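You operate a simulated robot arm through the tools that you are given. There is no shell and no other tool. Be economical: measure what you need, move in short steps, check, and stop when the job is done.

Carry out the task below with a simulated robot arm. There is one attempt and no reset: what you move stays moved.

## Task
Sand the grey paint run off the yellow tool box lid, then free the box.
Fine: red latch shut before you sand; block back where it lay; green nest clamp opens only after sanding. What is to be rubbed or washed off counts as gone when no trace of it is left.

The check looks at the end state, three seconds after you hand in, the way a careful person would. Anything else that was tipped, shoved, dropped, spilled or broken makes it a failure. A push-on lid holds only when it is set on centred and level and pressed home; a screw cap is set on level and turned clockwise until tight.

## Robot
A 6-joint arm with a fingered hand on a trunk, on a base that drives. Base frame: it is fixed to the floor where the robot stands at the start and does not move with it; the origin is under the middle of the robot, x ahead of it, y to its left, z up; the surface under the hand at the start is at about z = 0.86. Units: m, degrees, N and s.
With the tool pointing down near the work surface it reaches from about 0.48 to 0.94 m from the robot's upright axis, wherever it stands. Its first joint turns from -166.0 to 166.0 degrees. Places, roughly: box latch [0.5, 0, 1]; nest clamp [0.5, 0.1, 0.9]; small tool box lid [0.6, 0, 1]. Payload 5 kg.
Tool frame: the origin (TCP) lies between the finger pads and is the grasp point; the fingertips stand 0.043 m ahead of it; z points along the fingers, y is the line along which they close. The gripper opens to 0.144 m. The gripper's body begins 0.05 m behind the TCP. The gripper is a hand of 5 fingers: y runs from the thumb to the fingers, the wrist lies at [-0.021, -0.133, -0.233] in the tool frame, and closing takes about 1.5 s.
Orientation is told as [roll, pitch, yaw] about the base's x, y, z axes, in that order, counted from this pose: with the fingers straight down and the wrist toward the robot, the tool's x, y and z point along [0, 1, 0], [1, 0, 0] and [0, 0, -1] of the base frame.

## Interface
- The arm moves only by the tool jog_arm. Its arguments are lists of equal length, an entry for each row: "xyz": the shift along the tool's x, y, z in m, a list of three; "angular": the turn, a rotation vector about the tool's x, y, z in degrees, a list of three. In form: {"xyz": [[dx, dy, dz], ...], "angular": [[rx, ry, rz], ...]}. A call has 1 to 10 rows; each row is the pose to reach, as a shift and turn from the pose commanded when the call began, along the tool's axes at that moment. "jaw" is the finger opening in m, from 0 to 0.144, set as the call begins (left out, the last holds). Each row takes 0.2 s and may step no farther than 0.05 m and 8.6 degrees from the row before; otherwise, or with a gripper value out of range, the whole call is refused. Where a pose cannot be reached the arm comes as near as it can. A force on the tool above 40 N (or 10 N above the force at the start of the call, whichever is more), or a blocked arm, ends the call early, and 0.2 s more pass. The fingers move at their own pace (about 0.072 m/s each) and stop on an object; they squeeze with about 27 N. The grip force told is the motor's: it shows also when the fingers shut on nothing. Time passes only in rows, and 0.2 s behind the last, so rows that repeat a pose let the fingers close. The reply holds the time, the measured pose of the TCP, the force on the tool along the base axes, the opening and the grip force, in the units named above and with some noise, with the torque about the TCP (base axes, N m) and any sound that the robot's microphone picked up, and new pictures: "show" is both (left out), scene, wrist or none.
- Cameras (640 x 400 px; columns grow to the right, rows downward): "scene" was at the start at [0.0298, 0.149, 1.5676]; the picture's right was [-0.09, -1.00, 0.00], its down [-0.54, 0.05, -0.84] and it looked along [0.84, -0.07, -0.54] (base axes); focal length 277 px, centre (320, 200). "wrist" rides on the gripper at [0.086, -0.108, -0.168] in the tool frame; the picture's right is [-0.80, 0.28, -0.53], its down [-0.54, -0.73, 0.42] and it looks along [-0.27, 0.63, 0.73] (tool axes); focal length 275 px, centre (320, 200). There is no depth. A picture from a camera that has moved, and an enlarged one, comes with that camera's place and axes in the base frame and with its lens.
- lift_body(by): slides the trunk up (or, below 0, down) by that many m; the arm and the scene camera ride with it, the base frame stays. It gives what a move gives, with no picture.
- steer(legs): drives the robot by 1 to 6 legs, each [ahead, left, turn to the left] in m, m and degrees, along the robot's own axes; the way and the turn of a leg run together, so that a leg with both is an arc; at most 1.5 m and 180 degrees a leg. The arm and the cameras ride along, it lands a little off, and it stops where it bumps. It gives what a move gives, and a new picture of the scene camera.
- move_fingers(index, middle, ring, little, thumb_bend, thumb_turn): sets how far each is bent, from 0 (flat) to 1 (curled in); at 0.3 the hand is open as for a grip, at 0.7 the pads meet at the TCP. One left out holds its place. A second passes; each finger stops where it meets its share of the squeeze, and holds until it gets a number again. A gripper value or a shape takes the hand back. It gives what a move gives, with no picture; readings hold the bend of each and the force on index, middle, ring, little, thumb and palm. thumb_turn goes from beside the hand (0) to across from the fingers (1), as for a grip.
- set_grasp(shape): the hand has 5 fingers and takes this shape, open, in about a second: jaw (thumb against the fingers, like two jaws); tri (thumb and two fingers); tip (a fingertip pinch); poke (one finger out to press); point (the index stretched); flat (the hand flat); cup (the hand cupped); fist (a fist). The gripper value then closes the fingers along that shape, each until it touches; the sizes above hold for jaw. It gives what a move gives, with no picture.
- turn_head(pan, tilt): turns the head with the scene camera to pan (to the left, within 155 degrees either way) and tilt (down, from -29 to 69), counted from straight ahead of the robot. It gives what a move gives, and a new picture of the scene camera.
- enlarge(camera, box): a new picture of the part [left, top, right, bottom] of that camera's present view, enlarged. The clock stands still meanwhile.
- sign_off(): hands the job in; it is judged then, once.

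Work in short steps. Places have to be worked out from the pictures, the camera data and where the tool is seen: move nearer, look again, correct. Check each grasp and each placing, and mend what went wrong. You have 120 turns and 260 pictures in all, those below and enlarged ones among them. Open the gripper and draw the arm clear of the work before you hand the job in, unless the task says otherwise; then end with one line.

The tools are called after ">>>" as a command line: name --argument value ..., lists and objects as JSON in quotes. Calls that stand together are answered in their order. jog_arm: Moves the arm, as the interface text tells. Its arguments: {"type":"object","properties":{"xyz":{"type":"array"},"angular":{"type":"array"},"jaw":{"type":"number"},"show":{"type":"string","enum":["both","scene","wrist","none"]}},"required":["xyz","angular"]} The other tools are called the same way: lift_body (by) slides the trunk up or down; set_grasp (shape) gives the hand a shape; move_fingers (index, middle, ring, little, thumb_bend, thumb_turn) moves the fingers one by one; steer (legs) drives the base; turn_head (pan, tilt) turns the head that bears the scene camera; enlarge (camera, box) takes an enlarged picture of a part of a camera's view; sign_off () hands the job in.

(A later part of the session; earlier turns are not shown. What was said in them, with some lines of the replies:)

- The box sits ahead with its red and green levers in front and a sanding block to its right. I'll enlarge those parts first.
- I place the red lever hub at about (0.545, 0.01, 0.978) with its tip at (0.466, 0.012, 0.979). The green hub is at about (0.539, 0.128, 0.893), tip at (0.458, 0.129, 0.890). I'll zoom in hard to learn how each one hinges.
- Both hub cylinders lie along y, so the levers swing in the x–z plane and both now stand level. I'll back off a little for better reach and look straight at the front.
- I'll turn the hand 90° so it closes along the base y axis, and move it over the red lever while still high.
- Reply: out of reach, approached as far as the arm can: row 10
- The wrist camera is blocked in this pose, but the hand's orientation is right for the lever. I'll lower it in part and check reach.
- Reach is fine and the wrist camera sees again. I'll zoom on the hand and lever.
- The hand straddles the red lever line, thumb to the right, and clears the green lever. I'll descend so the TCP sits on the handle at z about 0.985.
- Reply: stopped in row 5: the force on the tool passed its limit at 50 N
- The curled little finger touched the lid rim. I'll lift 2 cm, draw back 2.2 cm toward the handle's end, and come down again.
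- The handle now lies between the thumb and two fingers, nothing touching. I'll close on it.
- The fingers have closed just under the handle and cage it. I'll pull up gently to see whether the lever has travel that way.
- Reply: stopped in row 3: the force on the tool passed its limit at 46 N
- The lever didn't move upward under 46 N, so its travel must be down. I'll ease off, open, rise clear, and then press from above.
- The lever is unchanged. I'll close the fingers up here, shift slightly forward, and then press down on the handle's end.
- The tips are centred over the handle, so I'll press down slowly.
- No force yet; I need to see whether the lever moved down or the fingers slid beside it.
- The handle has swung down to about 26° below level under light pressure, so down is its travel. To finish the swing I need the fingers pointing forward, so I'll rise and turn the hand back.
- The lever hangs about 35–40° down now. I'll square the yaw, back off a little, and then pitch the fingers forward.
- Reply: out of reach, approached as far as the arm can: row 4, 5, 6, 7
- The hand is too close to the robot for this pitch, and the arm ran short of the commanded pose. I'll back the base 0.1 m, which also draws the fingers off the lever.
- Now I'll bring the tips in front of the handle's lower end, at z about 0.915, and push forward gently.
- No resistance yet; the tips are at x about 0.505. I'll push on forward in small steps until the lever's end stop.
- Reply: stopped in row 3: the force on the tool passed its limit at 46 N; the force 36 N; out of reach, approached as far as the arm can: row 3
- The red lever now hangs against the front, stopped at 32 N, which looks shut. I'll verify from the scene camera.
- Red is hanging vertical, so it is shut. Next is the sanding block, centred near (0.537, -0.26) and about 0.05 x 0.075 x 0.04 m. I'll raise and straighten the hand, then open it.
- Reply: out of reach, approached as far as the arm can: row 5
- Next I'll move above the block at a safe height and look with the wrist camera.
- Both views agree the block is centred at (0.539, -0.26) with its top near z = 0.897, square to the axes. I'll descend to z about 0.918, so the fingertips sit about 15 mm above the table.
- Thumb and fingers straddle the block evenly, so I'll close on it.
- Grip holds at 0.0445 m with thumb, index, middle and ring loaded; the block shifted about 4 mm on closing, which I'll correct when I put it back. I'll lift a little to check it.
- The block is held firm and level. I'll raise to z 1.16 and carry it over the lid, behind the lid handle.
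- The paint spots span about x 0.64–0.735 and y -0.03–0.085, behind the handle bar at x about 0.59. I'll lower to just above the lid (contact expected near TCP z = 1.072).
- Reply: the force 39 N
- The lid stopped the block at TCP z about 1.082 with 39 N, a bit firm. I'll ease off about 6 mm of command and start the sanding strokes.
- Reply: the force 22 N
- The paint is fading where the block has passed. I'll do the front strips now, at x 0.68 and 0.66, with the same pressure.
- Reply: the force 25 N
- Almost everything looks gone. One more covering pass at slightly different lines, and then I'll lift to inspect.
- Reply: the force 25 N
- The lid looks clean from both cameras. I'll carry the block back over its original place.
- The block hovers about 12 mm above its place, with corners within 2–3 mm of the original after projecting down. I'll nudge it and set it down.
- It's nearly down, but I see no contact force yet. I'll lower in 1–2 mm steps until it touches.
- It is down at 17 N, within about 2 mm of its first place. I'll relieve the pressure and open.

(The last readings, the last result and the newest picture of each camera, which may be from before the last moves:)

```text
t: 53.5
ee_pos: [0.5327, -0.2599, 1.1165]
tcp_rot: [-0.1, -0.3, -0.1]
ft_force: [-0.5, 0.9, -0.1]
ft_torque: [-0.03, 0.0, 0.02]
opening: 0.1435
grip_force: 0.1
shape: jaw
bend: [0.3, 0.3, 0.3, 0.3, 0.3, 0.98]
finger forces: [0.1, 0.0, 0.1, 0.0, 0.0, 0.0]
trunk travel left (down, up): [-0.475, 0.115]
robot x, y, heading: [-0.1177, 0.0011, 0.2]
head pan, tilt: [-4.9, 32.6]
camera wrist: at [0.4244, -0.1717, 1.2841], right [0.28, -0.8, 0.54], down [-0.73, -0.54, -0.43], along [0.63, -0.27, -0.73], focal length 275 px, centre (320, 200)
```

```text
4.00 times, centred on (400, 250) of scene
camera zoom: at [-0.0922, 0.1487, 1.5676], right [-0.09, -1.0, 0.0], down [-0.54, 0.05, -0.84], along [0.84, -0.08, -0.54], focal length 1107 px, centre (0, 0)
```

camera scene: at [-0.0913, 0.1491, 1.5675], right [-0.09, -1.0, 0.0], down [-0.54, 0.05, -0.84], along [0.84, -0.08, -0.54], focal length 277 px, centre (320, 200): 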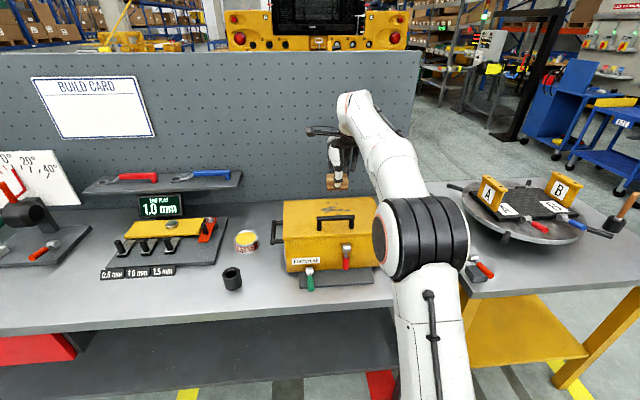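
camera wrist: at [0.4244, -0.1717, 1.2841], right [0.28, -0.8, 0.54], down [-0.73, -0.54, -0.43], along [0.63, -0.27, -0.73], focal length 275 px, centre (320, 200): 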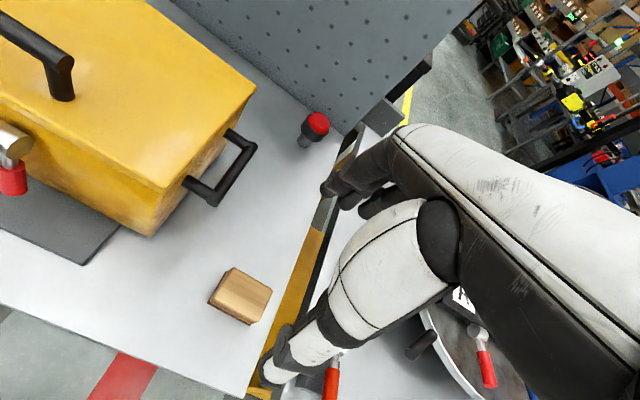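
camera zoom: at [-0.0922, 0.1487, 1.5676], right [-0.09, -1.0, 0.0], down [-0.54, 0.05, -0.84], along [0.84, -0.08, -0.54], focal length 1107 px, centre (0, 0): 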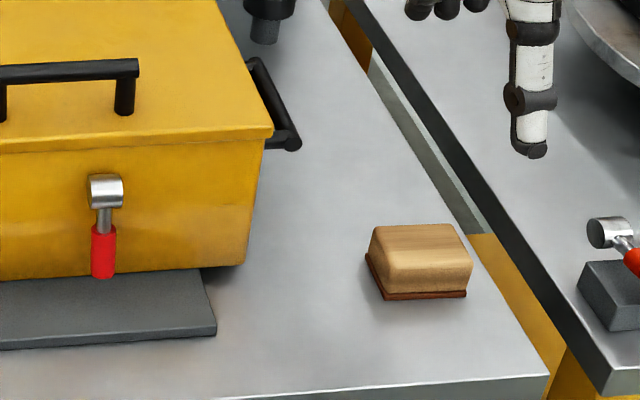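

The block is back. Now for the green clamp: hub at (0.539, 0.128, 0.893), handle reaching to x about 0.458, with no room to swing down. I'll bring the hand over with the opposite yaw, so the curled fingers stay away from the box.

>>> jog_arm --xyz '[[0, -0.02, -0.04], [0.02, -0.04, -0.08], [0.06, -0.06, -0.1], [0.105, -0.075, -0.1], [0.15, -0.08, -0.1], [0.195, -0.08, -0.1], [0.24, -0.08, -0.1], [0.285, -0.08, -0.1], [0.33, -0.07, -0.1], [0.375, -0.06, -0.1]]' --angular '[[0, 0, 0], [0, 0, 0], [0, 0, 0], [0, 0, 0], [0, 0, 0], [0, 0, 0], [0, 0, 0], [0, 0, 0], [0, 0, 0], [0, 0, 0]]' --show "none"

>>> set_grasp --shape "tri"

>>> jog_arm --xyz '[[0, 0, 0], [0, 0, 0], [0, 0, 0], [0, 0, 0], [0, 0, 0], [0, 0, 0], [0, 0, 0], [0, 0, 0], [0, 0, 0], [0, 0, 0]]' --angular '[[0, 0, 8.5], [0, 0, 17], [0, 0, 25.5], [0, 0, 34], [0, 0, 42.5], [0, 0, 51], [0, 0, 59.5], [0, 0, 68], [0, 0, 76.5], [0, 0, 85]]'

```text
t: 55.7
ee_pos: [0.4729, 0.1165, 1.2148]
tcp_rot: [-0.2, -0.3, -0.2]
ft_force: [0.2, 0.2, 0.1]
ft_torque: [0.01, 0.02, -0.04]
opening: 0.1437
grip_force: 0.1
shape: jaw
bend: [0.3, 0.3, 0.3, 0.3, 0.3, 0.97]
finger forces: [0.1, 0.1, 0.0, 0.0, 0.0, 0.0]
trunk travel left (down, up): [-0.475, 0.115]
robot x, y, heading: [-0.1247, -0.0045, -0.0]
head pan, tilt: [-4.9, 32.6]
```

```text
t: 56.6
ee_pos: [0.4723, 0.1143, 1.2151]
tcp_rot: [0.0, -0.3, -0.1]
ft_force: [-0.3, 0.0, 0.4]
ft_torque: [-0.02, 0.04, 0.01]
opening: 0.1436
grip_force: 0.0
shape: tri
bend: [0.3, 0.3, 0.99, 0.99, 0.3, 0.97]
finger forces: [0.0, 0.0, 0.0, 0.0, 0.0, 0.1]
trunk travel left (down, up): [-0.475, 0.115]
robot x, y, heading: [-0.124, -0.0016, -0.2]
head pan, tilt: [-4.9, 32.6]
```

```text
t: 58.8
ee_pos: [0.4757, 0.1153, 1.2142]
tcp_rot: [0.3, -0.1, -85.3]
ft_force: [-0.7, 0.1, 0.2]
ft_torque: [0.02, 0.01, 0.01]
opening: 0.1436
grip_force: 0.1
shape: tri
bend: [0.3, 0.3, 0.99, 0.99, 0.3, 0.97]
finger forces: [0.1, 0.0, 0.1, 0.1, 0.0, 0.0]
trunk travel left (down, up): [-0.475, 0.115]
robot x, y, heading: [-0.1184, 0.0002, -0.3]
head pan, tilt: [-4.9, 32.6]
camera scene: at [-0.0917, 0.1488, 1.5676], right [-0.09, -1.0, 0.0], down [-0.54, 0.05, -0.84], along [0.84, -0.08, -0.54], focal length 277 px, centre (320, 200)
camera wrist: at [0.5516, 0.2313, 1.3818], right [-0.77, -0.35, 0.53], down [-0.6, 0.68, -0.43], along [-0.21, -0.65, -0.73], focal length 275 px, centre (320, 200)
```

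scene: 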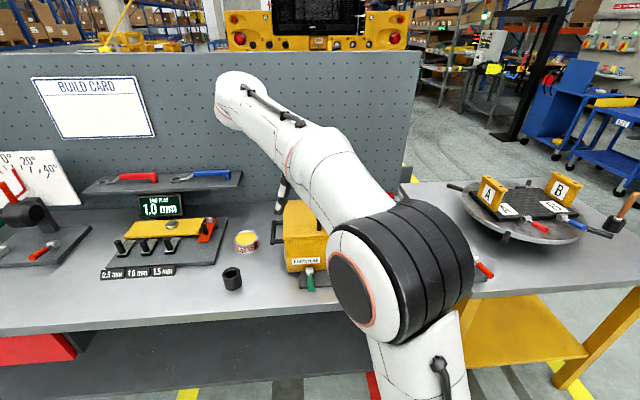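
wrist: 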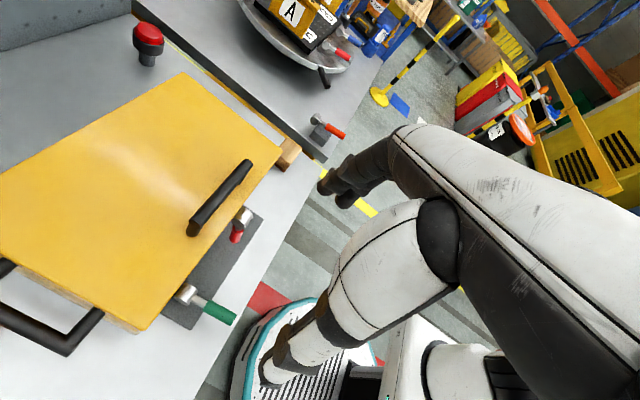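

The lid, including behind the handle, is clean in this view. The green handle reads at y about 0.123 with its tip at x about 0.45, so I'll descend over it in two stages.

>>> jog_arm --xyz '[[0.003, -0.004, 0.045], [0.0067, -0.0085, 0.09], [0.0067, -0.0085, 0.135], [0.0067, -0.0085, 0.18], [0.0067, -0.0085, 0.22], [0.0067, -0.0085, 0.25]]' --angular '[[0, 0, 0], [0, 0, 0], [0, 0, 0], [0, 0, 0], [0, 0, 0], [0, 0, 0]]'

>>> enlarge --camera "wrist" --box '[120, 180, 440, 400]'

>>> enlarge --camera "scene" --box '[250, 200, 370, 310]'

```text
t: 60.2
ee_pos: [0.4846, 0.1234, 0.9635]
tcp_rot: [0.2, -0.1, -85.1]
ft_force: [0.7, 0.3, 0.5]
ft_torque: [0.03, -0.02, -0.04]
opening: 0.1438
grip_force: 0.0
shape: tri
bend: [0.3, 0.3, 0.99, 0.99, 0.3, 0.97]
finger forces: [0.1, 0.1, 0.0, 0.0, 0.1, 0.1]
trunk travel left (down, up): [-0.475, 0.115]
robot x, y, heading: [-0.1248, 0.0037, -0.1]
head pan, tilt: [-4.9, 32.6]
camera scene: at [-0.0917, 0.1488, 1.5677], right [-0.09, -1.0, 0.0], down [-0.54, 0.05, -0.84], along [0.84, -0.08, -0.54], focal length 277 px, centre (320, 200)
camera wrist: at [0.5598, 0.2393, 1.1323], right [-0.77, -0.35, 0.53], down [-0.6, 0.68, -0.43], along [-0.21, -0.65, -0.73], focal length 275 px, centre (320, 200)
```

scene: 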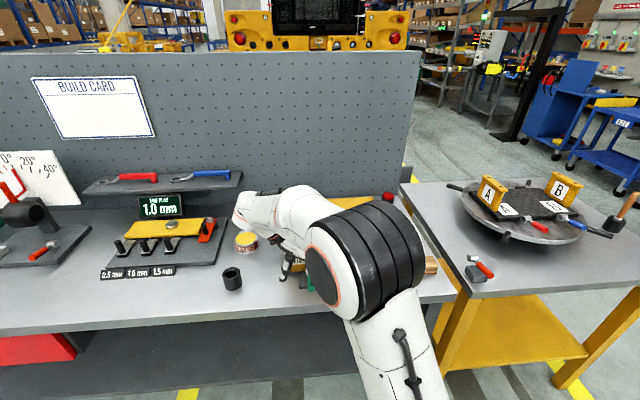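
wrist: 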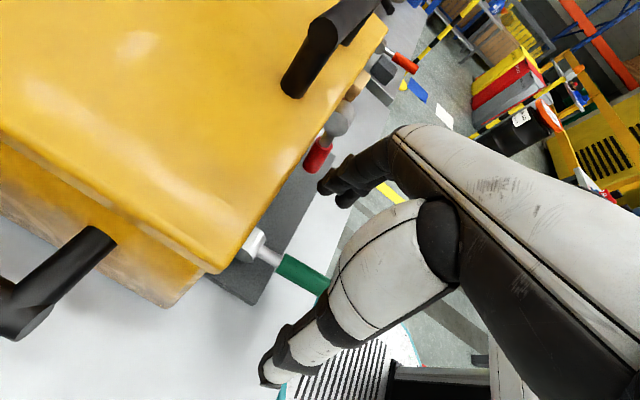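

```text
1.82 times, centred on (280, 290) of wrist
camera zoom: at [0.5598, 0.2393, 1.1323], right [-0.77, -0.35, 0.53], down [-0.6, 0.68, -0.43], along [-0.21, -0.65, -0.73], focal length 500 px, centre (393, 36)
```

zoom: 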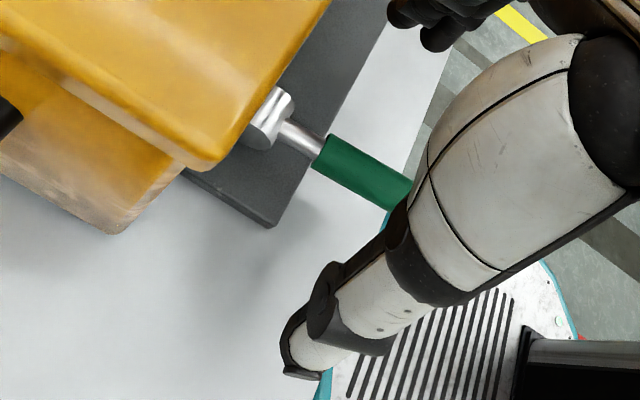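

```text
3.64 times, centred on (310, 255) of scene
camera zoom: at [-0.0917, 0.1488, 1.5677], right [-0.09, -1.0, 0.0], down [-0.54, 0.05, -0.84], along [0.84, -0.08, -0.54], focal length 1006 px, centre (356, 0)
```

zoom: 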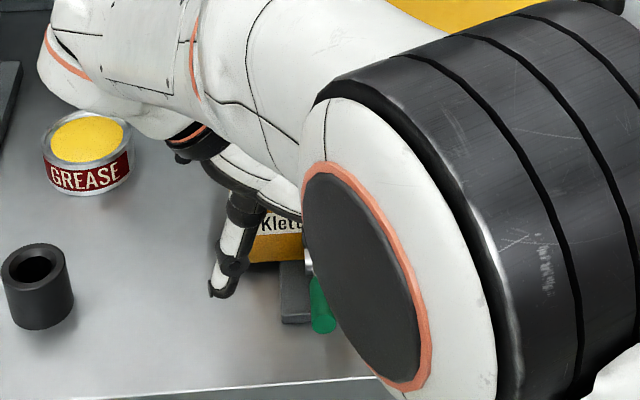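

The handle lies between thumb and fingers. I'll go down the last 5 cm, slowly, to z about 0.913 and close on it.

>>> jog_arm --xyz '[[0, 0, 0.02], [0, 0, 0.035], [0, 0, 0.045], [0, 0, 0.05]]' --angular '[[0, 0, 0], [0, 0, 0], [0, 0, 0], [0, 0, 0]]' --show "none"

>>> jog_arm --xyz '[[0, 0, 0], [0, 0, 0], [0, 0, 0], [0, 0, 0], [0, 0, 0], [0, 0, 0], [0, 0, 0], [0, 0, 0]]' --angular '[[0, 0, 0], [0, 0, 0], [0, 0, 0], [0, 0, 0], [0, 0, 0], [0, 0, 0], [0, 0, 0], [0, 0, 0]]' --jaw 0 --show "wrist"

>>> enlarge --camera "wrist" --box '[160, 180, 440, 400]'

```text
t: 61.2
ee_pos: [0.4828, 0.1244, 0.9141]
tcp_rot: [0.3, -0.1, -85.0]
ft_force: [0.4, -0.1, 0.1]
ft_torque: [-0.03, -0.03, 0.01]
opening: 0.1438
grip_force: 0.0
shape: tri
bend: [0.3, 0.3, 0.99, 0.99, 0.3, 0.97]
finger forces: [0.1, 0.0, 0.0, 0.0, 0.1, 0.0]
trunk travel left (down, up): [-0.475, 0.115]
robot x, y, heading: [-0.1216, -0.0029, -0.1]
head pan, tilt: [-4.9, 32.6]
```

```text
t: 63.0
ee_pos: [0.483, 0.1266, 0.9156]
tcp_rot: [0.3, 0.0, -85.0]
ft_force: [-2.5, 13.6, 12.7]
ft_torque: [-0.89, -0.35, 0.01]
opening: 0.025
grip_force: 27.4
shape: tri
bend: [0.72, 0.7, 1.0, 1.0, 0.72, 1.0]
finger forces: [15.5, 0.1, 0.1, 0.1, 25.2, 0.1]
trunk travel left (down, up): [-0.475, 0.115]
robot x, y, heading: [-0.1234, 0.0021, -0.0]
head pan, tilt: [-4.9, 32.6]
camera wrist: at [0.5579, 0.2421, 1.0847], right [-0.77, -0.35, 0.53], down [-0.6, 0.68, -0.43], along [-0.21, -0.65, -0.73], focal length 275 px, centre (320, 200)
```

wrist: 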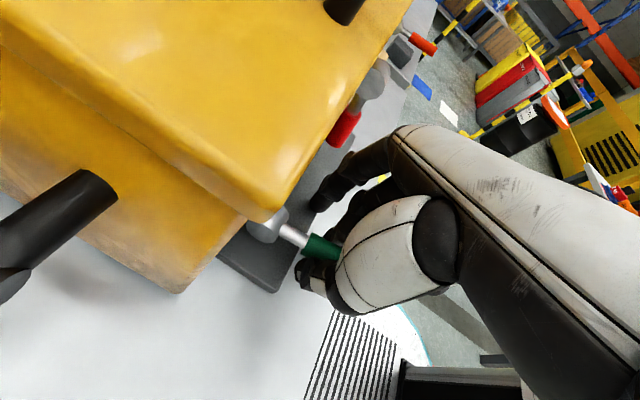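

```text
1.82 times, centred on (300, 290) of wrist
camera zoom: at [0.5579, 0.2421, 1.0847], right [-0.77, -0.35, 0.53], down [-0.6, 0.68, -0.43], along [-0.21, -0.65, -0.73], focal length 500 px, centre (356, 36)
```

zoom: 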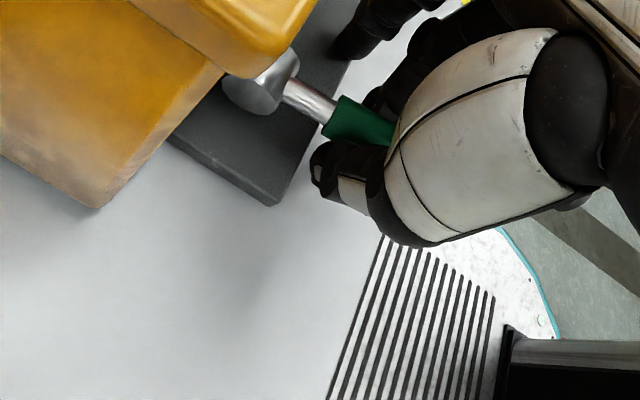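

The handle is pinched between thumb and index, opening 0.025 m. I'll lift along the arc about the hub, gently.

>>> jog_arm --xyz '[[0, 0, -0.006], [0.001, 0, -0.012], [0.003, 0, -0.019], [0.006, 0, -0.025]]' --angular '[[0, 0, 0], [0, 0, 0], [0, 0, 0], [0, 0, 0]]' --show "wrist"

>>> enlarge --camera "wrist" --box '[160, 180, 440, 400]'

```text
t: 64.0
ee_pos: [0.4866, 0.1263, 0.9384]
tcp_rot: [0.2, 0.0, -84.9]
ft_force: [0.6, 20.0, -3.4]
ft_torque: [0.26, 0.05, 0.07]
opening: 0.0205
grip_force: 27.1
shape: tri
bend: [0.73, 0.7, 1.0, 1.0, 0.72, 1.0]
finger forces: [0.0, 0.0, 0.0, 0.0, 23.0, 0.0]
trunk travel left (down, up): [-0.475, 0.115]
robot x, y, heading: [-0.1205, 0.0012, -0.1]
head pan, tilt: [-4.9, 32.6]
camera wrist: at [0.5636, 0.2422, 1.1071], right [-0.77, -0.35, 0.53], down [-0.6, 0.68, -0.43], along [-0.21, -0.65, -0.73], focal length 275 px, centre (320, 200)
```

wrist: 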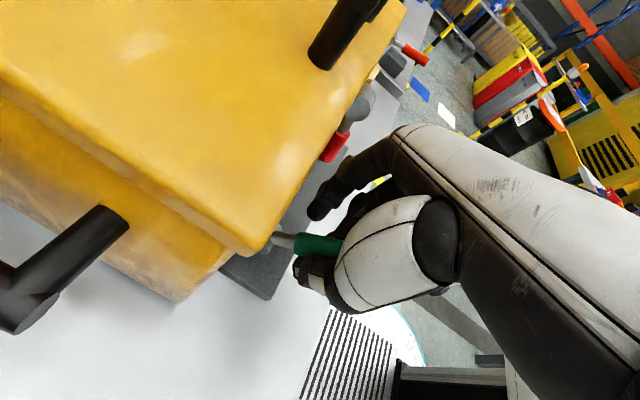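

```text
1.82 times, centred on (300, 290) of wrist
camera zoom: at [0.5636, 0.2422, 1.1071], right [-0.77, -0.35, 0.53], down [-0.6, 0.68, -0.43], along [-0.21, -0.65, -0.73], focal length 500 px, centre (356, 36)
```

zoom: 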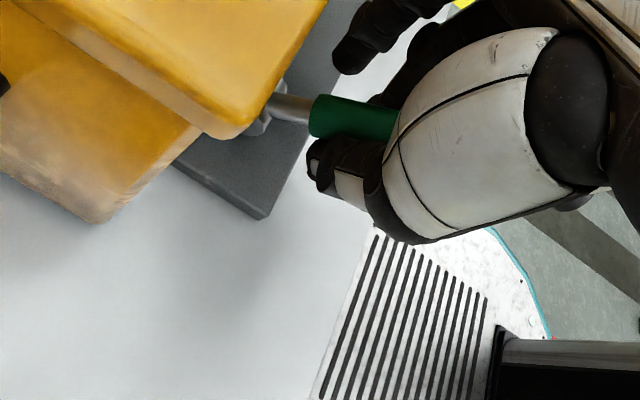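

The green lever is swinging up (about 25°) with little vertical force. I'll ease the side load and go further along the arc.

>>> jog_arm --xyz '[[0.003, -0.003, -0.007], [0.007, -0.004, -0.013], [0.012, -0.004, -0.018], [0.017, -0.004, -0.023]]' --angular '[[0, 0, 0], [0, 0, 0], [0, 0, 0], [0, 0, 0]]' --show "wrist"

>>> enlarge --camera "wrist" --box '[160, 180, 440, 400]'

```text
t: 65.0
ee_pos: [0.5048, 0.1295, 0.9627]
tcp_rot: [0.2, -0.1, -85.3]
ft_force: [0.0, -0.5, -0.7]
ft_torque: [0.01, -0.01, 0.0]
opening: 0.0197
grip_force: 27.2
shape: tri
bend: [0.73, 0.7, 1.0, 1.0, 0.77, 1.0]
finger forces: [0.0, 0.0, 0.0, 0.0, 0.1, 0.0]
trunk travel left (down, up): [-0.475, 0.115]
robot x, y, heading: [-0.1222, -0.0009, -0.1]
head pan, tilt: [-4.9, 32.6]
camera wrist: at [0.5803, 0.246, 1.1302], right [-0.77, -0.35, 0.53], down [-0.6, 0.68, -0.43], along [-0.21, -0.65, -0.73], focal length 275 px, centre (320, 200)
```

wrist: 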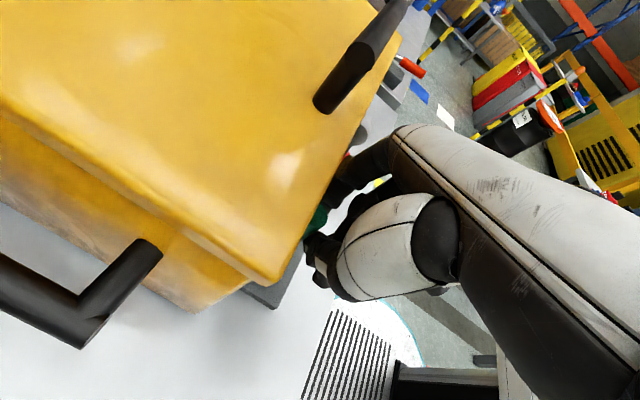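

```text
1.82 times, centred on (300, 290) of wrist
camera zoom: at [0.5803, 0.246, 1.1302], right [-0.77, -0.35, 0.53], down [-0.6, 0.68, -0.43], along [-0.21, -0.65, -0.73], focal length 500 px, centre (356, 36)
```

zoom: 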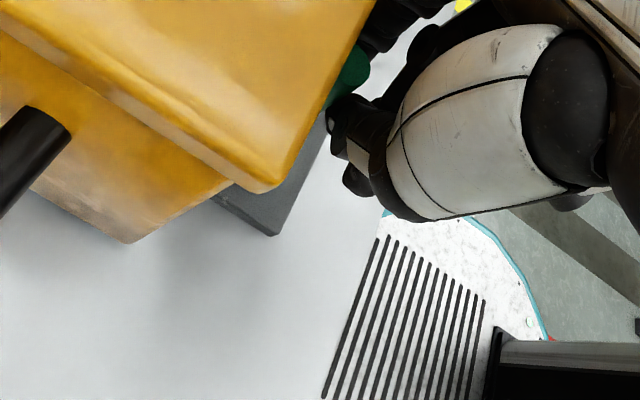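

The handle has swung steeply up and is out of the pinch. I'll back the hand away toward the robot, rise, and see how far it went.

>>> jog_arm --xyz '[[-0.03, 0, 0], [-0.06, 0, -0.01], [-0.06, 0, -0.05], [-0.06, 0, -0.1], [-0.06, 0, -0.15], [-0.06, 0, -0.2]]' --angular '[[0, 0, 0], [0, 0, 0], [0, 0, 0], [0, 0, 0], [0, 0, 0], [0, 0, 0]]' --show "wrist"

>>> jog_arm --xyz '[[0, 0, 0], [0, 0, 0], [0, 0, 0], [0, 0, 0], [0, 0, 0], [0, 0, 0], [0, 0, 0], [0, 0, 0], [0, 0, 0], [0, 0, 0]]' --angular '[[0, 0, -8.5], [0, 0, -17], [0, 0, -25.5], [0, 0, -34], [0, 0, -42.5], [0, 0, -51], [0, 0, -59.5], [0, 0, -68], [0, 0, -76.5], [0, 0, -85]]'

>>> enlarge --camera "scene" --box '[270, 200, 390, 300]'

```text
t: 66.4
ee_pos: [0.4425, 0.1247, 1.1605]
tcp_rot: [0.2, 0.0, -85.2]
ft_force: [-0.7, -0.2, -0.1]
ft_torque: [-0.05, -0.03, -0.01]
opening: 0.0195
grip_force: 27.4
shape: tri
bend: [0.73, 0.7, 1.0, 1.0, 0.77, 1.0]
finger forces: [0.1, 0.0, 0.0, 0.1, 0.0, 0.0]
trunk travel left (down, up): [-0.475, 0.115]
robot x, y, heading: [-0.1234, 0.0017, -0.1]
head pan, tilt: [-4.9, 32.6]
camera wrist: at [0.5187, 0.2409, 1.3293], right [-0.77, -0.35, 0.53], down [-0.6, 0.68, -0.43], along [-0.21, -0.65, -0.73], focal length 275 px, centre (320, 200)
```

wrist: 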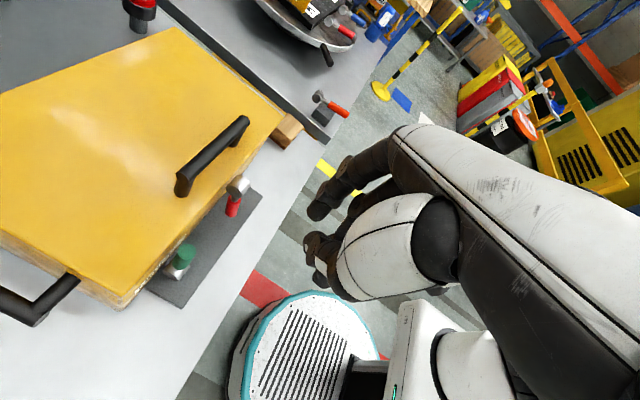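

```text
t: 68.6
ee_pos: [0.4444, 0.1243, 1.1624]
tcp_rot: [0.0, -0.3, -0.1]
ft_force: [0.6, 0.8, -0.4]
ft_torque: [-0.04, -0.01, 0.01]
opening: 0.0192
grip_force: 26.6
shape: tri
bend: [0.73, 0.7, 1.0, 1.0, 0.77, 1.0]
finger forces: [0.0, 0.0, 0.1, 0.1, 0.0, 0.0]
trunk travel left (down, up): [-0.475, 0.115]
robot x, y, heading: [-0.1247, -0.0023, -0.1]
head pan, tilt: [-4.9, 32.6]
camera scene: at [-0.0919, 0.1486, 1.5676], right [-0.09, -1.0, 0.0], down [-0.54, 0.05, -0.84], along [0.84, -0.08, -0.54], focal length 277 px, centre (320, 200)
camera wrist: at [0.335, 0.2112, 1.3295], right [0.28, -0.8, 0.54], down [-0.72, -0.54, -0.43], along [0.63, -0.27, -0.73], focal length 275 px, centre (320, 200)
```

scene: 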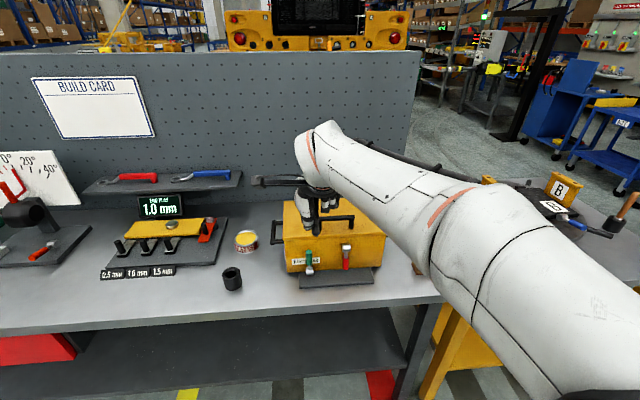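
wrist: 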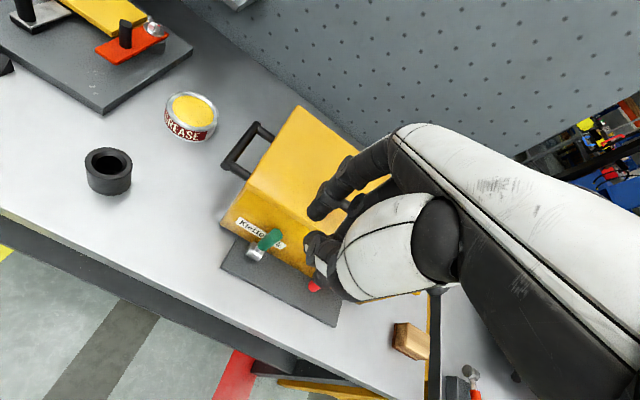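

```text
4.00 times, centred on (330, 250) of scene
camera zoom: at [-0.0919, 0.1486, 1.5676], right [-0.09, -1.0, 0.0], down [-0.54, 0.05, -0.84], along [0.84, -0.08, -0.54], focal length 1107 px, centre (280, 0)
```

zoom: 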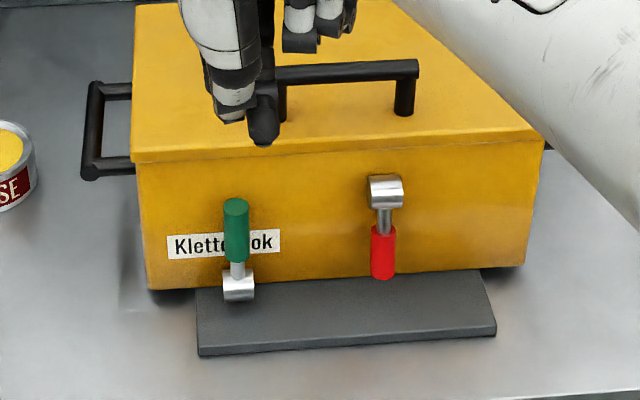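

Green now stands upright and red still hangs shut. To be sure green is at its stop, I'll repeat the pitched-finger push, backing off first.

>>> steer --legs '[[-0.1, 0, 0]]'

>>> jog_arm --xyz '[[0, 0.02, 0], [0, 0.04, 0], [0, 0.06, 0], [0, 0.06, 0.03], [0, 0.06, 0.07], [0, 0.06, 0.11], [0, 0.06, 0.15], [0, 0.06, 0.164]]' --angular '[[-8.5, 0, 0], [-17, 0, 0], [-25.5, 0, 0], [-34, 0, 0], [-34, 0, 0], [-34, 0, 0], [-34, 0, 0], [-34, 0, 0]]'

>>> enlarge --camera "wrist" --box '[140, 120, 400, 340]'

```text
t: 69.8
ee_pos: [0.3446, 0.1236, 1.1626]
tcp_rot: [0.0, -0.3, -0.2]
ft_force: [0.0, 0.3, 0.4]
ft_torque: [0.02, 0.01, 0.02]
opening: 0.0191
grip_force: 27.1
shape: tri
bend: [0.73, 0.7, 1.0, 1.0, 0.77, 1.0]
finger forces: [0.0, 0.0, 0.0, 0.1, 0.0, 0.0]
trunk travel left (down, up): [-0.475, 0.115]
robot x, y, heading: [-0.2207, 0.0019, -0.1]
head pan, tilt: [-4.9, 32.6]
camera scene: at [-0.1917, 0.1489, 1.5677], right [-0.09, -1.0, 0.0], down [-0.54, 0.05, -0.84], along [0.84, -0.08, -0.54], focal length 277 px, centre (320, 200)
```

scene: 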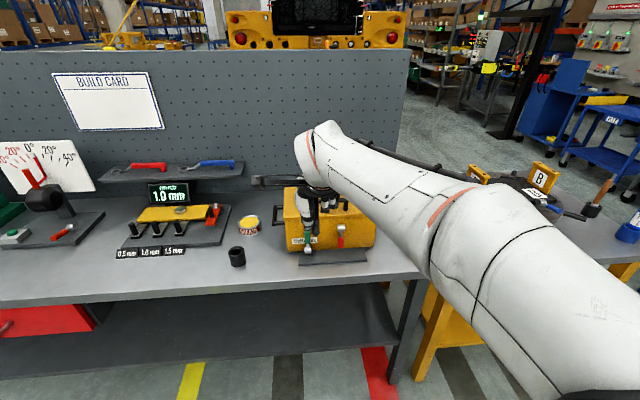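

```text
t: 71.6
ee_pos: [0.4078, 0.1251, 0.9986]
tcp_rot: [-0.1, -34.3, -0.2]
ft_force: [-0.3, -0.5, 0.5]
ft_torque: [-0.02, -0.01, 0.03]
opening: 0.0192
grip_force: 26.8
shape: tri
bend: [0.73, 0.7, 1.0, 1.0, 0.77, 1.0]
finger forces: [0.0, 0.0, 0.0, 0.0, 0.1, 0.1]
trunk travel left (down, up): [-0.475, 0.115]
robot x, y, heading: [-0.2165, -0.0005, -0.1]
head pan, tilt: [-4.9, 32.6]
camera scene: at [-0.1909, 0.1492, 1.5676], right [-0.09, -1.0, 0.0], down [-0.54, 0.05, -0.84], along [0.84, -0.08, -0.54], focal length 277 px, centre (320, 200)
camera wrist: at [0.2235, 0.2125, 1.0769], right [-0.07, -0.8, 0.6], down [-0.36, -0.54, -0.76], along [0.93, -0.27, -0.25], focal length 275 px, centre (320, 200)
```

scene: 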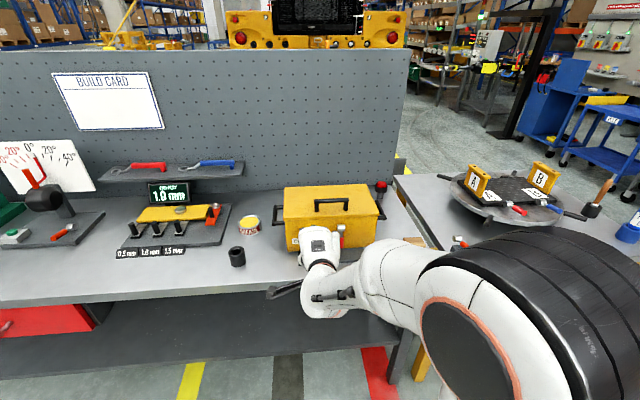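
wrist: 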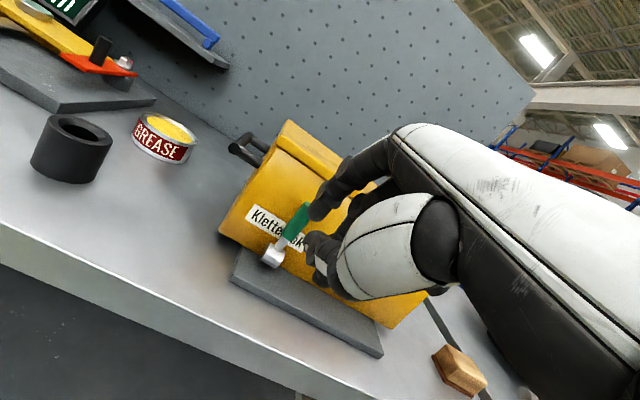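

```text
1.82 times, centred on (270, 230) of wrist
camera zoom: at [0.2235, 0.2125, 1.0769], right [-0.07, -0.8, 0.6], down [-0.36, -0.54, -0.76], along [0.93, -0.27, -0.25], focal length 500 px, centre (411, 146)
```

zoom: 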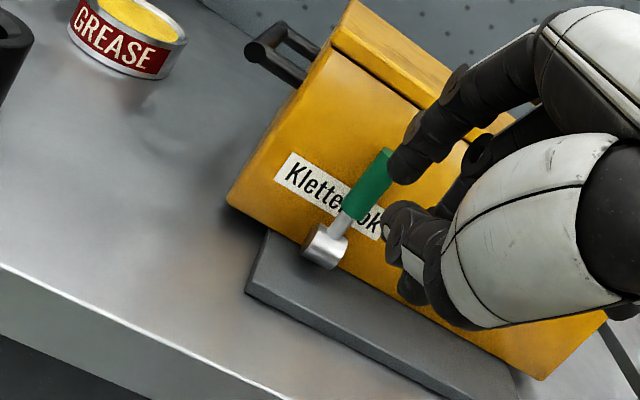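

The fingertips are lined up on the green handle. I'll push forward along base x, with small steps near contact.

>>> jog_arm --xyz '[[0, 0.0247, 0.017], [0, 0.0494, 0.0341], [0, 0.0576, 0.0398], [0, 0.0642, 0.0443], [0, 0.0708, 0.0489], [0, 0.0773, 0.0534], [0, 0.0839, 0.058], [0, 0.0905, 0.0625]]' --angular '[[0, 0, 0], [0, 0, 0], [0, 0, 0], [0, 0, 0], [0, 0, 0], [0, 0, 0], [0, 0, 0], [0, 0, 0]]' --show "wrist"

```text
t: 73.1
ee_pos: [0.4956, 0.1249, 0.9991]
tcp_rot: [-0.2, -34.2, 0.2]
ft_force: [-30.2, -1.3, 11.0]
ft_torque: [0.01, -0.44, 0.14]
opening: 0.0092
grip_force: 27.0
shape: tri
bend: [0.73, 0.7, 1.0, 1.0, 0.78, 1.0]
finger forces: [18.9, 0.0, 0.1, 0.0, 20.2, 0.0]
trunk travel left (down, up): [-0.475, 0.115]
robot x, y, heading: [-0.225, -0.0008, -0.1]
head pan, tilt: [-4.9, 32.6]
stopped in row 7: the force on the tool passed its limit at 48 N (the readings are from after the stop); the commanded pose is now the measured one
camera wrist: at [0.3111, 0.2126, 1.0768], right [-0.06, -0.8, 0.6], down [-0.36, -0.54, -0.76], along [0.93, -0.27, -0.25], focal length 275 px, centre (320, 200)
```

wrist: 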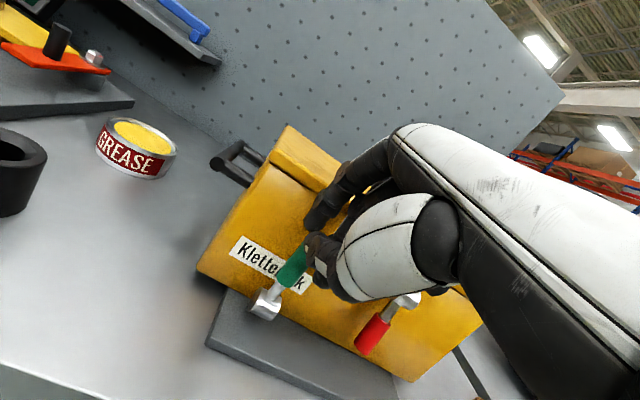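

The lever is hard against its stop. I'll draw straight back, then up, open the hand and inspect.

>>> jog_arm --xyz '[[0, -0.033, -0.0227], [0, -0.066, -0.0454], [0, -0.066, -0.0454], [0, -0.0376, -0.0866], [0, -0.009, -0.128], [0, 0.0, -0.14], [0, 0.0, -0.14], [0, 0, -0.14], [0, 0, -0.14]]' --angular '[[0, 0, 0], [0, 0, 0], [0, 0, 0], [0, 0, 0], [0, 0, 0], [8.5, 0, 0], [17, 0, 0], [25.5, 0, 0], [34, 0, 0]]' --show "none"

>>> set_grasp --shape "jaw"

>>> steer --legs '[[-0.15, 0, 0]]'

>>> enlarge --camera "scene" --box '[260, 150, 440, 280]'

>>> enlarge --camera "wrist" --box '[0, 0, 640, 400]'

```text
refused: row 5 steps farther than a row can; nothing moved
```

```text
t: 74.0
ee_pos: [0.4931, 0.1252, 1.0031]
tcp_rot: [0.1, -34.6, 0.1]
ft_force: [-60.9, -3.8, 22.1]
ft_torque: [0.07, -1.84, -0.57]
opening: 0.1326
grip_force: 0.0
shape: jaw
bend: [0.44, 0.37, 0.35, 0.3, 0.3, 0.98]
finger forces: [31.7, 17.9, 13.5, 0.0, 0.0, 0.0]
trunk travel left (down, up): [-0.475, 0.115]
robot x, y, heading: [-0.2243, 0.0043, 0.1]
head pan, tilt: [-4.9, 32.6]
```

```text
t: 75.3
ee_pos: [0.3503, 0.1267, 0.997]
tcp_rot: [-0.2, -34.1, 0.1]
ft_force: [-0.4, -1.1, 0.3]
ft_torque: [-0.01, 0.0, -0.04]
opening: 0.1437
grip_force: 0.0
shape: jaw
bend: [0.3, 0.3, 0.3, 0.3, 0.3, 0.98]
finger forces: [0.1, 0.0, 0.1, 0.0, 0.0, 0.0]
trunk travel left (down, up): [-0.475, 0.115]
robot x, y, heading: [-0.3731, 0.002, -0.4]
head pan, tilt: [-4.9, 32.6]
camera scene: at [-0.3417, 0.1495, 1.5677], right [-0.09, -1.0, 0.0], down [-0.54, 0.05, -0.84], along [0.84, -0.07, -0.54], focal length 277 px, centre (320, 200)
```

scene: 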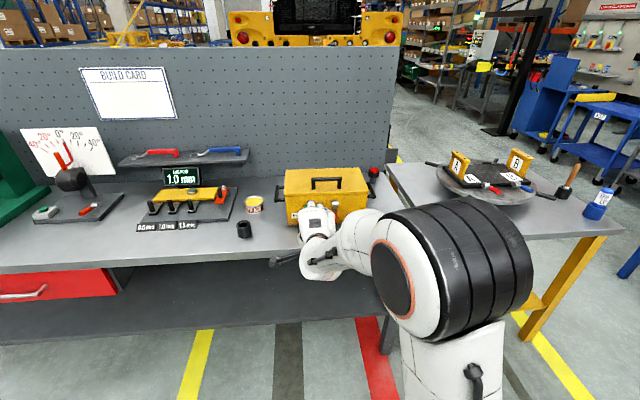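

```text
3.08 times, centred on (350, 215) of scene
camera zoom: at [-0.3417, 0.1495, 1.5677], right [-0.09, -1.0, 0.0], down [-0.54, 0.05, -0.84], along [0.84, -0.07, -0.54], focal length 851 px, centre (228, 154)
```

zoom: 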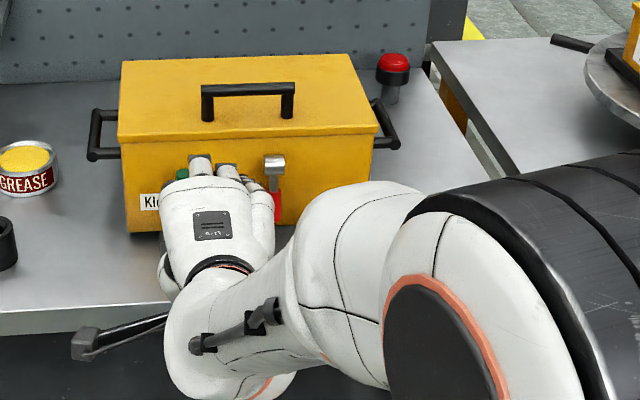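

```text
1.00 times, centred on (320, 200) of wrist (not enlarged: the box is as wide or as high as the picture)
camera zoom: at [0.1659, 0.2135, 1.0756], right [-0.06, -0.8, 0.6], down [-0.36, -0.54, -0.76], along [0.93, -0.27, -0.25], focal length 275 px, centre (320, 200)
```

zoom: 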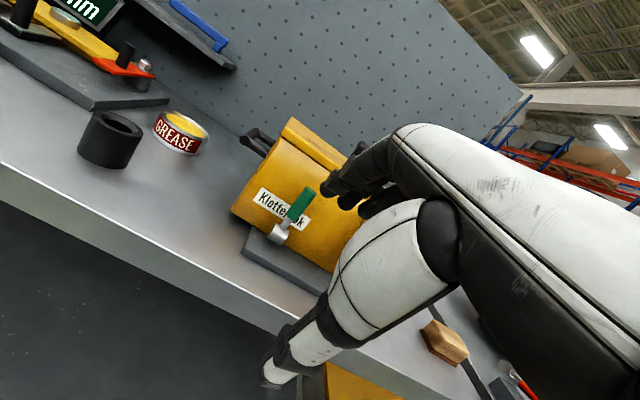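

The jog was refused, so the hand opened against the box front before the base drew back; I need to check that the box didn't shift. First I'll raise the hand out of the way.

>>> jog_arm --xyz '[[0, 0.02, -0.033], [0, 0.045, -0.066], [0, 0.07, -0.1], [0, 0.095, -0.138], [0, 0.095, -0.138], [0, 0.095, -0.138], [0, 0.095, -0.138], [0, 0.095, -0.138]]' --angular '[[0, 0, 0], [0, 0, 0], [0, 0, 0], [0, 0, 0], [8.5, 0, 0], [17, 0, 0], [25.5, 0, 0], [34, 0, 0]]' --show "wrist"

>>> enlarge --camera "scene" --box '[260, 150, 440, 280]'

```text
t: 77.1
ee_pos: [0.3507, 0.127, 1.1635]
tcp_rot: [0.1, 0.1, 0.0]
ft_force: [-0.8, 1.1, -0.2]
ft_torque: [-0.01, 0.01, -0.01]
opening: 0.1438
grip_force: 0.1
shape: jaw
bend: [0.3, 0.3, 0.3, 0.3, 0.3, 0.97]
finger forces: [0.1, 0.0, 0.0, 0.0, 0.1, 0.0]
trunk travel left (down, up): [-0.475, 0.115]
robot x, y, heading: [-0.3702, -0.0005, -0.3]
head pan, tilt: [-4.9, 32.6]
camera wrist: at [0.2429, 0.2141, 1.3327], right [0.28, -0.8, 0.53], down [-0.73, -0.54, -0.42], along [0.63, -0.27, -0.73], focal length 275 px, centre (320, 200)
```

wrist: 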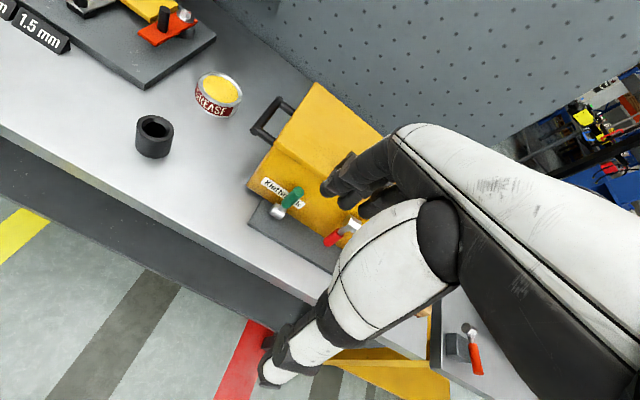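

```text
3.08 times, centred on (350, 215) of scene
camera zoom: at [-0.341, 0.1495, 1.5676], right [-0.09, -1.0, 0.0], down [-0.54, 0.05, -0.84], along [0.84, -0.07, -0.54], focal length 851 px, centre (228, 154)
```

zoom: 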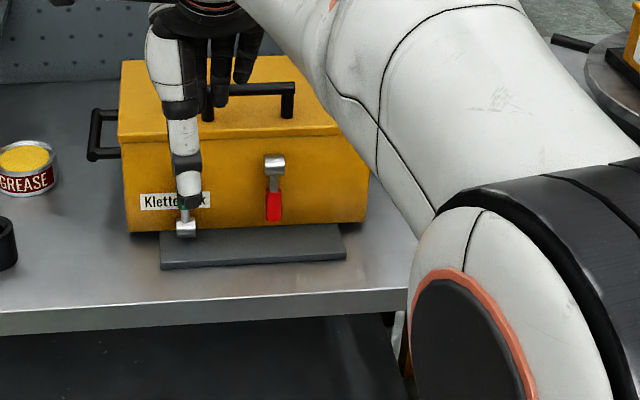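

Red is down and green is up. To check for any box shift I'll move the arm up and right, then return to the earlier viewpoint and compare.

>>> jog_arm --xyz '[[-0.02, 0.02, -0.04], [-0.06, 0.03, -0.06], [-0.1, 0.03, -0.08], [-0.14, 0.03, -0.1], [-0.18, 0.03, -0.12], [-0.22, 0.03, -0.14], [-0.26, 0.03, -0.16], [-0.3, 0.03, -0.18], [-0.34, 0.03, -0.2], [-0.38, 0.03, -0.2]]' --angular '[[0, 0, 0], [0, 0, 0], [0, 0, 0], [0, 0, 0], [0, 0, 0], [0, 0, 0], [0, 0, 0], [0, 0, 0], [0, 0, 0], [0, 0, 0]]' --show "none"

>>> steer --legs '[[0.15, 0, 0]]'

>>> enlarge --camera "scene" --box '[280, 180, 400, 270]'

```text
t: 79.3
ee_pos: [0.3499, -0.217, 1.339]
tcp_rot: [-0.3, -0.5, 0.1]
ft_force: [-1.0, 0.4, 3.1]
ft_torque: [-0.2, -0.11, -0.03]
opening: 0.1442
grip_force: 0.1
shape: jaw
bend: [0.3, 0.3, 0.3, 0.3, 0.3, 0.98]
finger forces: [0.0, 0.0, 0.0, 0.1, 0.0, 0.0]
out of reach, approached as far as the arm can: row 8, 9, 10
trunk travel left (down, up): [-0.475, 0.115]
robot x, y, heading: [-0.3711, 0.0042, -0.3]
head pan, tilt: [-4.9, 32.6]
```

```text
t: 80.7
ee_pos: [0.4989, -0.2224, 1.3357]
tcp_rot: [-0.1, -0.3, -0.3]
ft_force: [0.9, 0.1, 0.2]
ft_torque: [0.01, 0.07, 0.01]
opening: 0.1443
grip_force: 0.0
shape: jaw
bend: [0.3, 0.3, 0.3, 0.3, 0.3, 0.98]
finger forces: [0.0, 0.1, 0.0, 0.0, 0.1, 0.0]
trunk travel left (down, up): [-0.475, 0.115]
robot x, y, heading: [-0.2224, -0.0007, -0.5]
head pan, tilt: [-4.9, 32.6]
camera scene: at [-0.1923, 0.1486, 1.5676], right [-0.09, -1.0, 0.0], down [-0.54, 0.05, -0.84], along [0.84, -0.08, -0.54], focal length 277 px, centre (320, 200)
```

scene: 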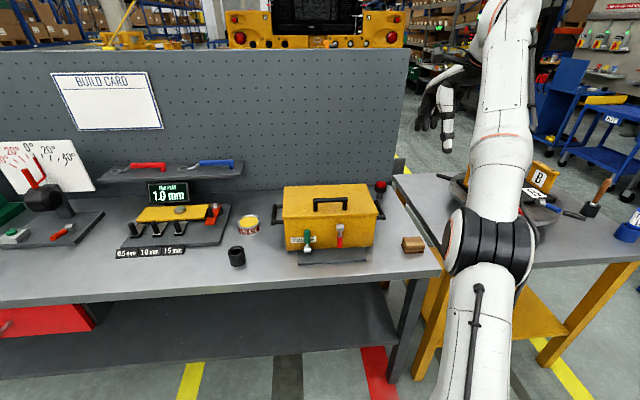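

```text
4.44 times, centred on (340, 225) of scene
camera zoom: at [-0.1923, 0.1486, 1.5676], right [-0.09, -1.0, 0.0], down [-0.54, 0.05, -0.84], along [0.84, -0.08, -0.54], focal length 1230 px, centre (231, 89)
```

zoom: 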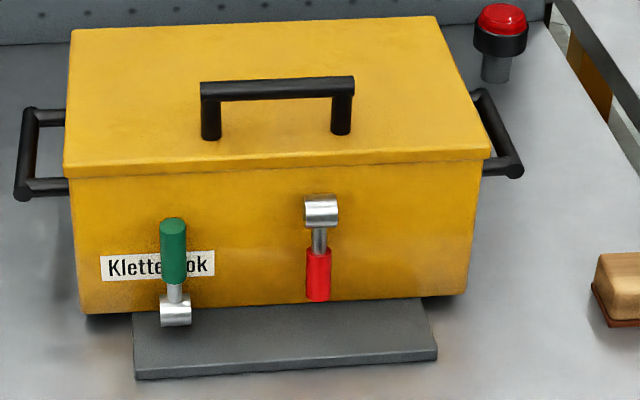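

Compared with the earlier view, the box, button and block all shift by the same few pixels (a small camera heading change), so the box didn't move. One last close look at the lid for traces.

>>> enlarge --camera "scene" --box '[290, 182, 374, 216]'

```text
7.62 times, centred on (332, 199) of scene
camera zoom: at [-0.1923, 0.1486, 1.5676], right [-0.09, -1.0, 0.0], down [-0.54, 0.05, -0.84], along [0.84, -0.08, -0.54], focal length 2108 px, centre (229, 208)
```

zoom: 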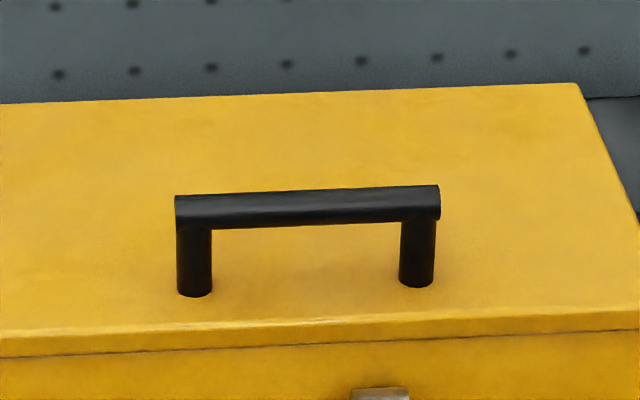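

The lid shows no trace of paint. Red is shut, green is open, the block is back, the hand is open and the arm is clear, so I'm handing in.

>>> sign_off

```text
The job is handed in.
```

I shut the red latch, sanded the lid until no paint showed, put the block back within a few millimetres of where it lay, then opened the green clamp to free the box; all of it is handed in.
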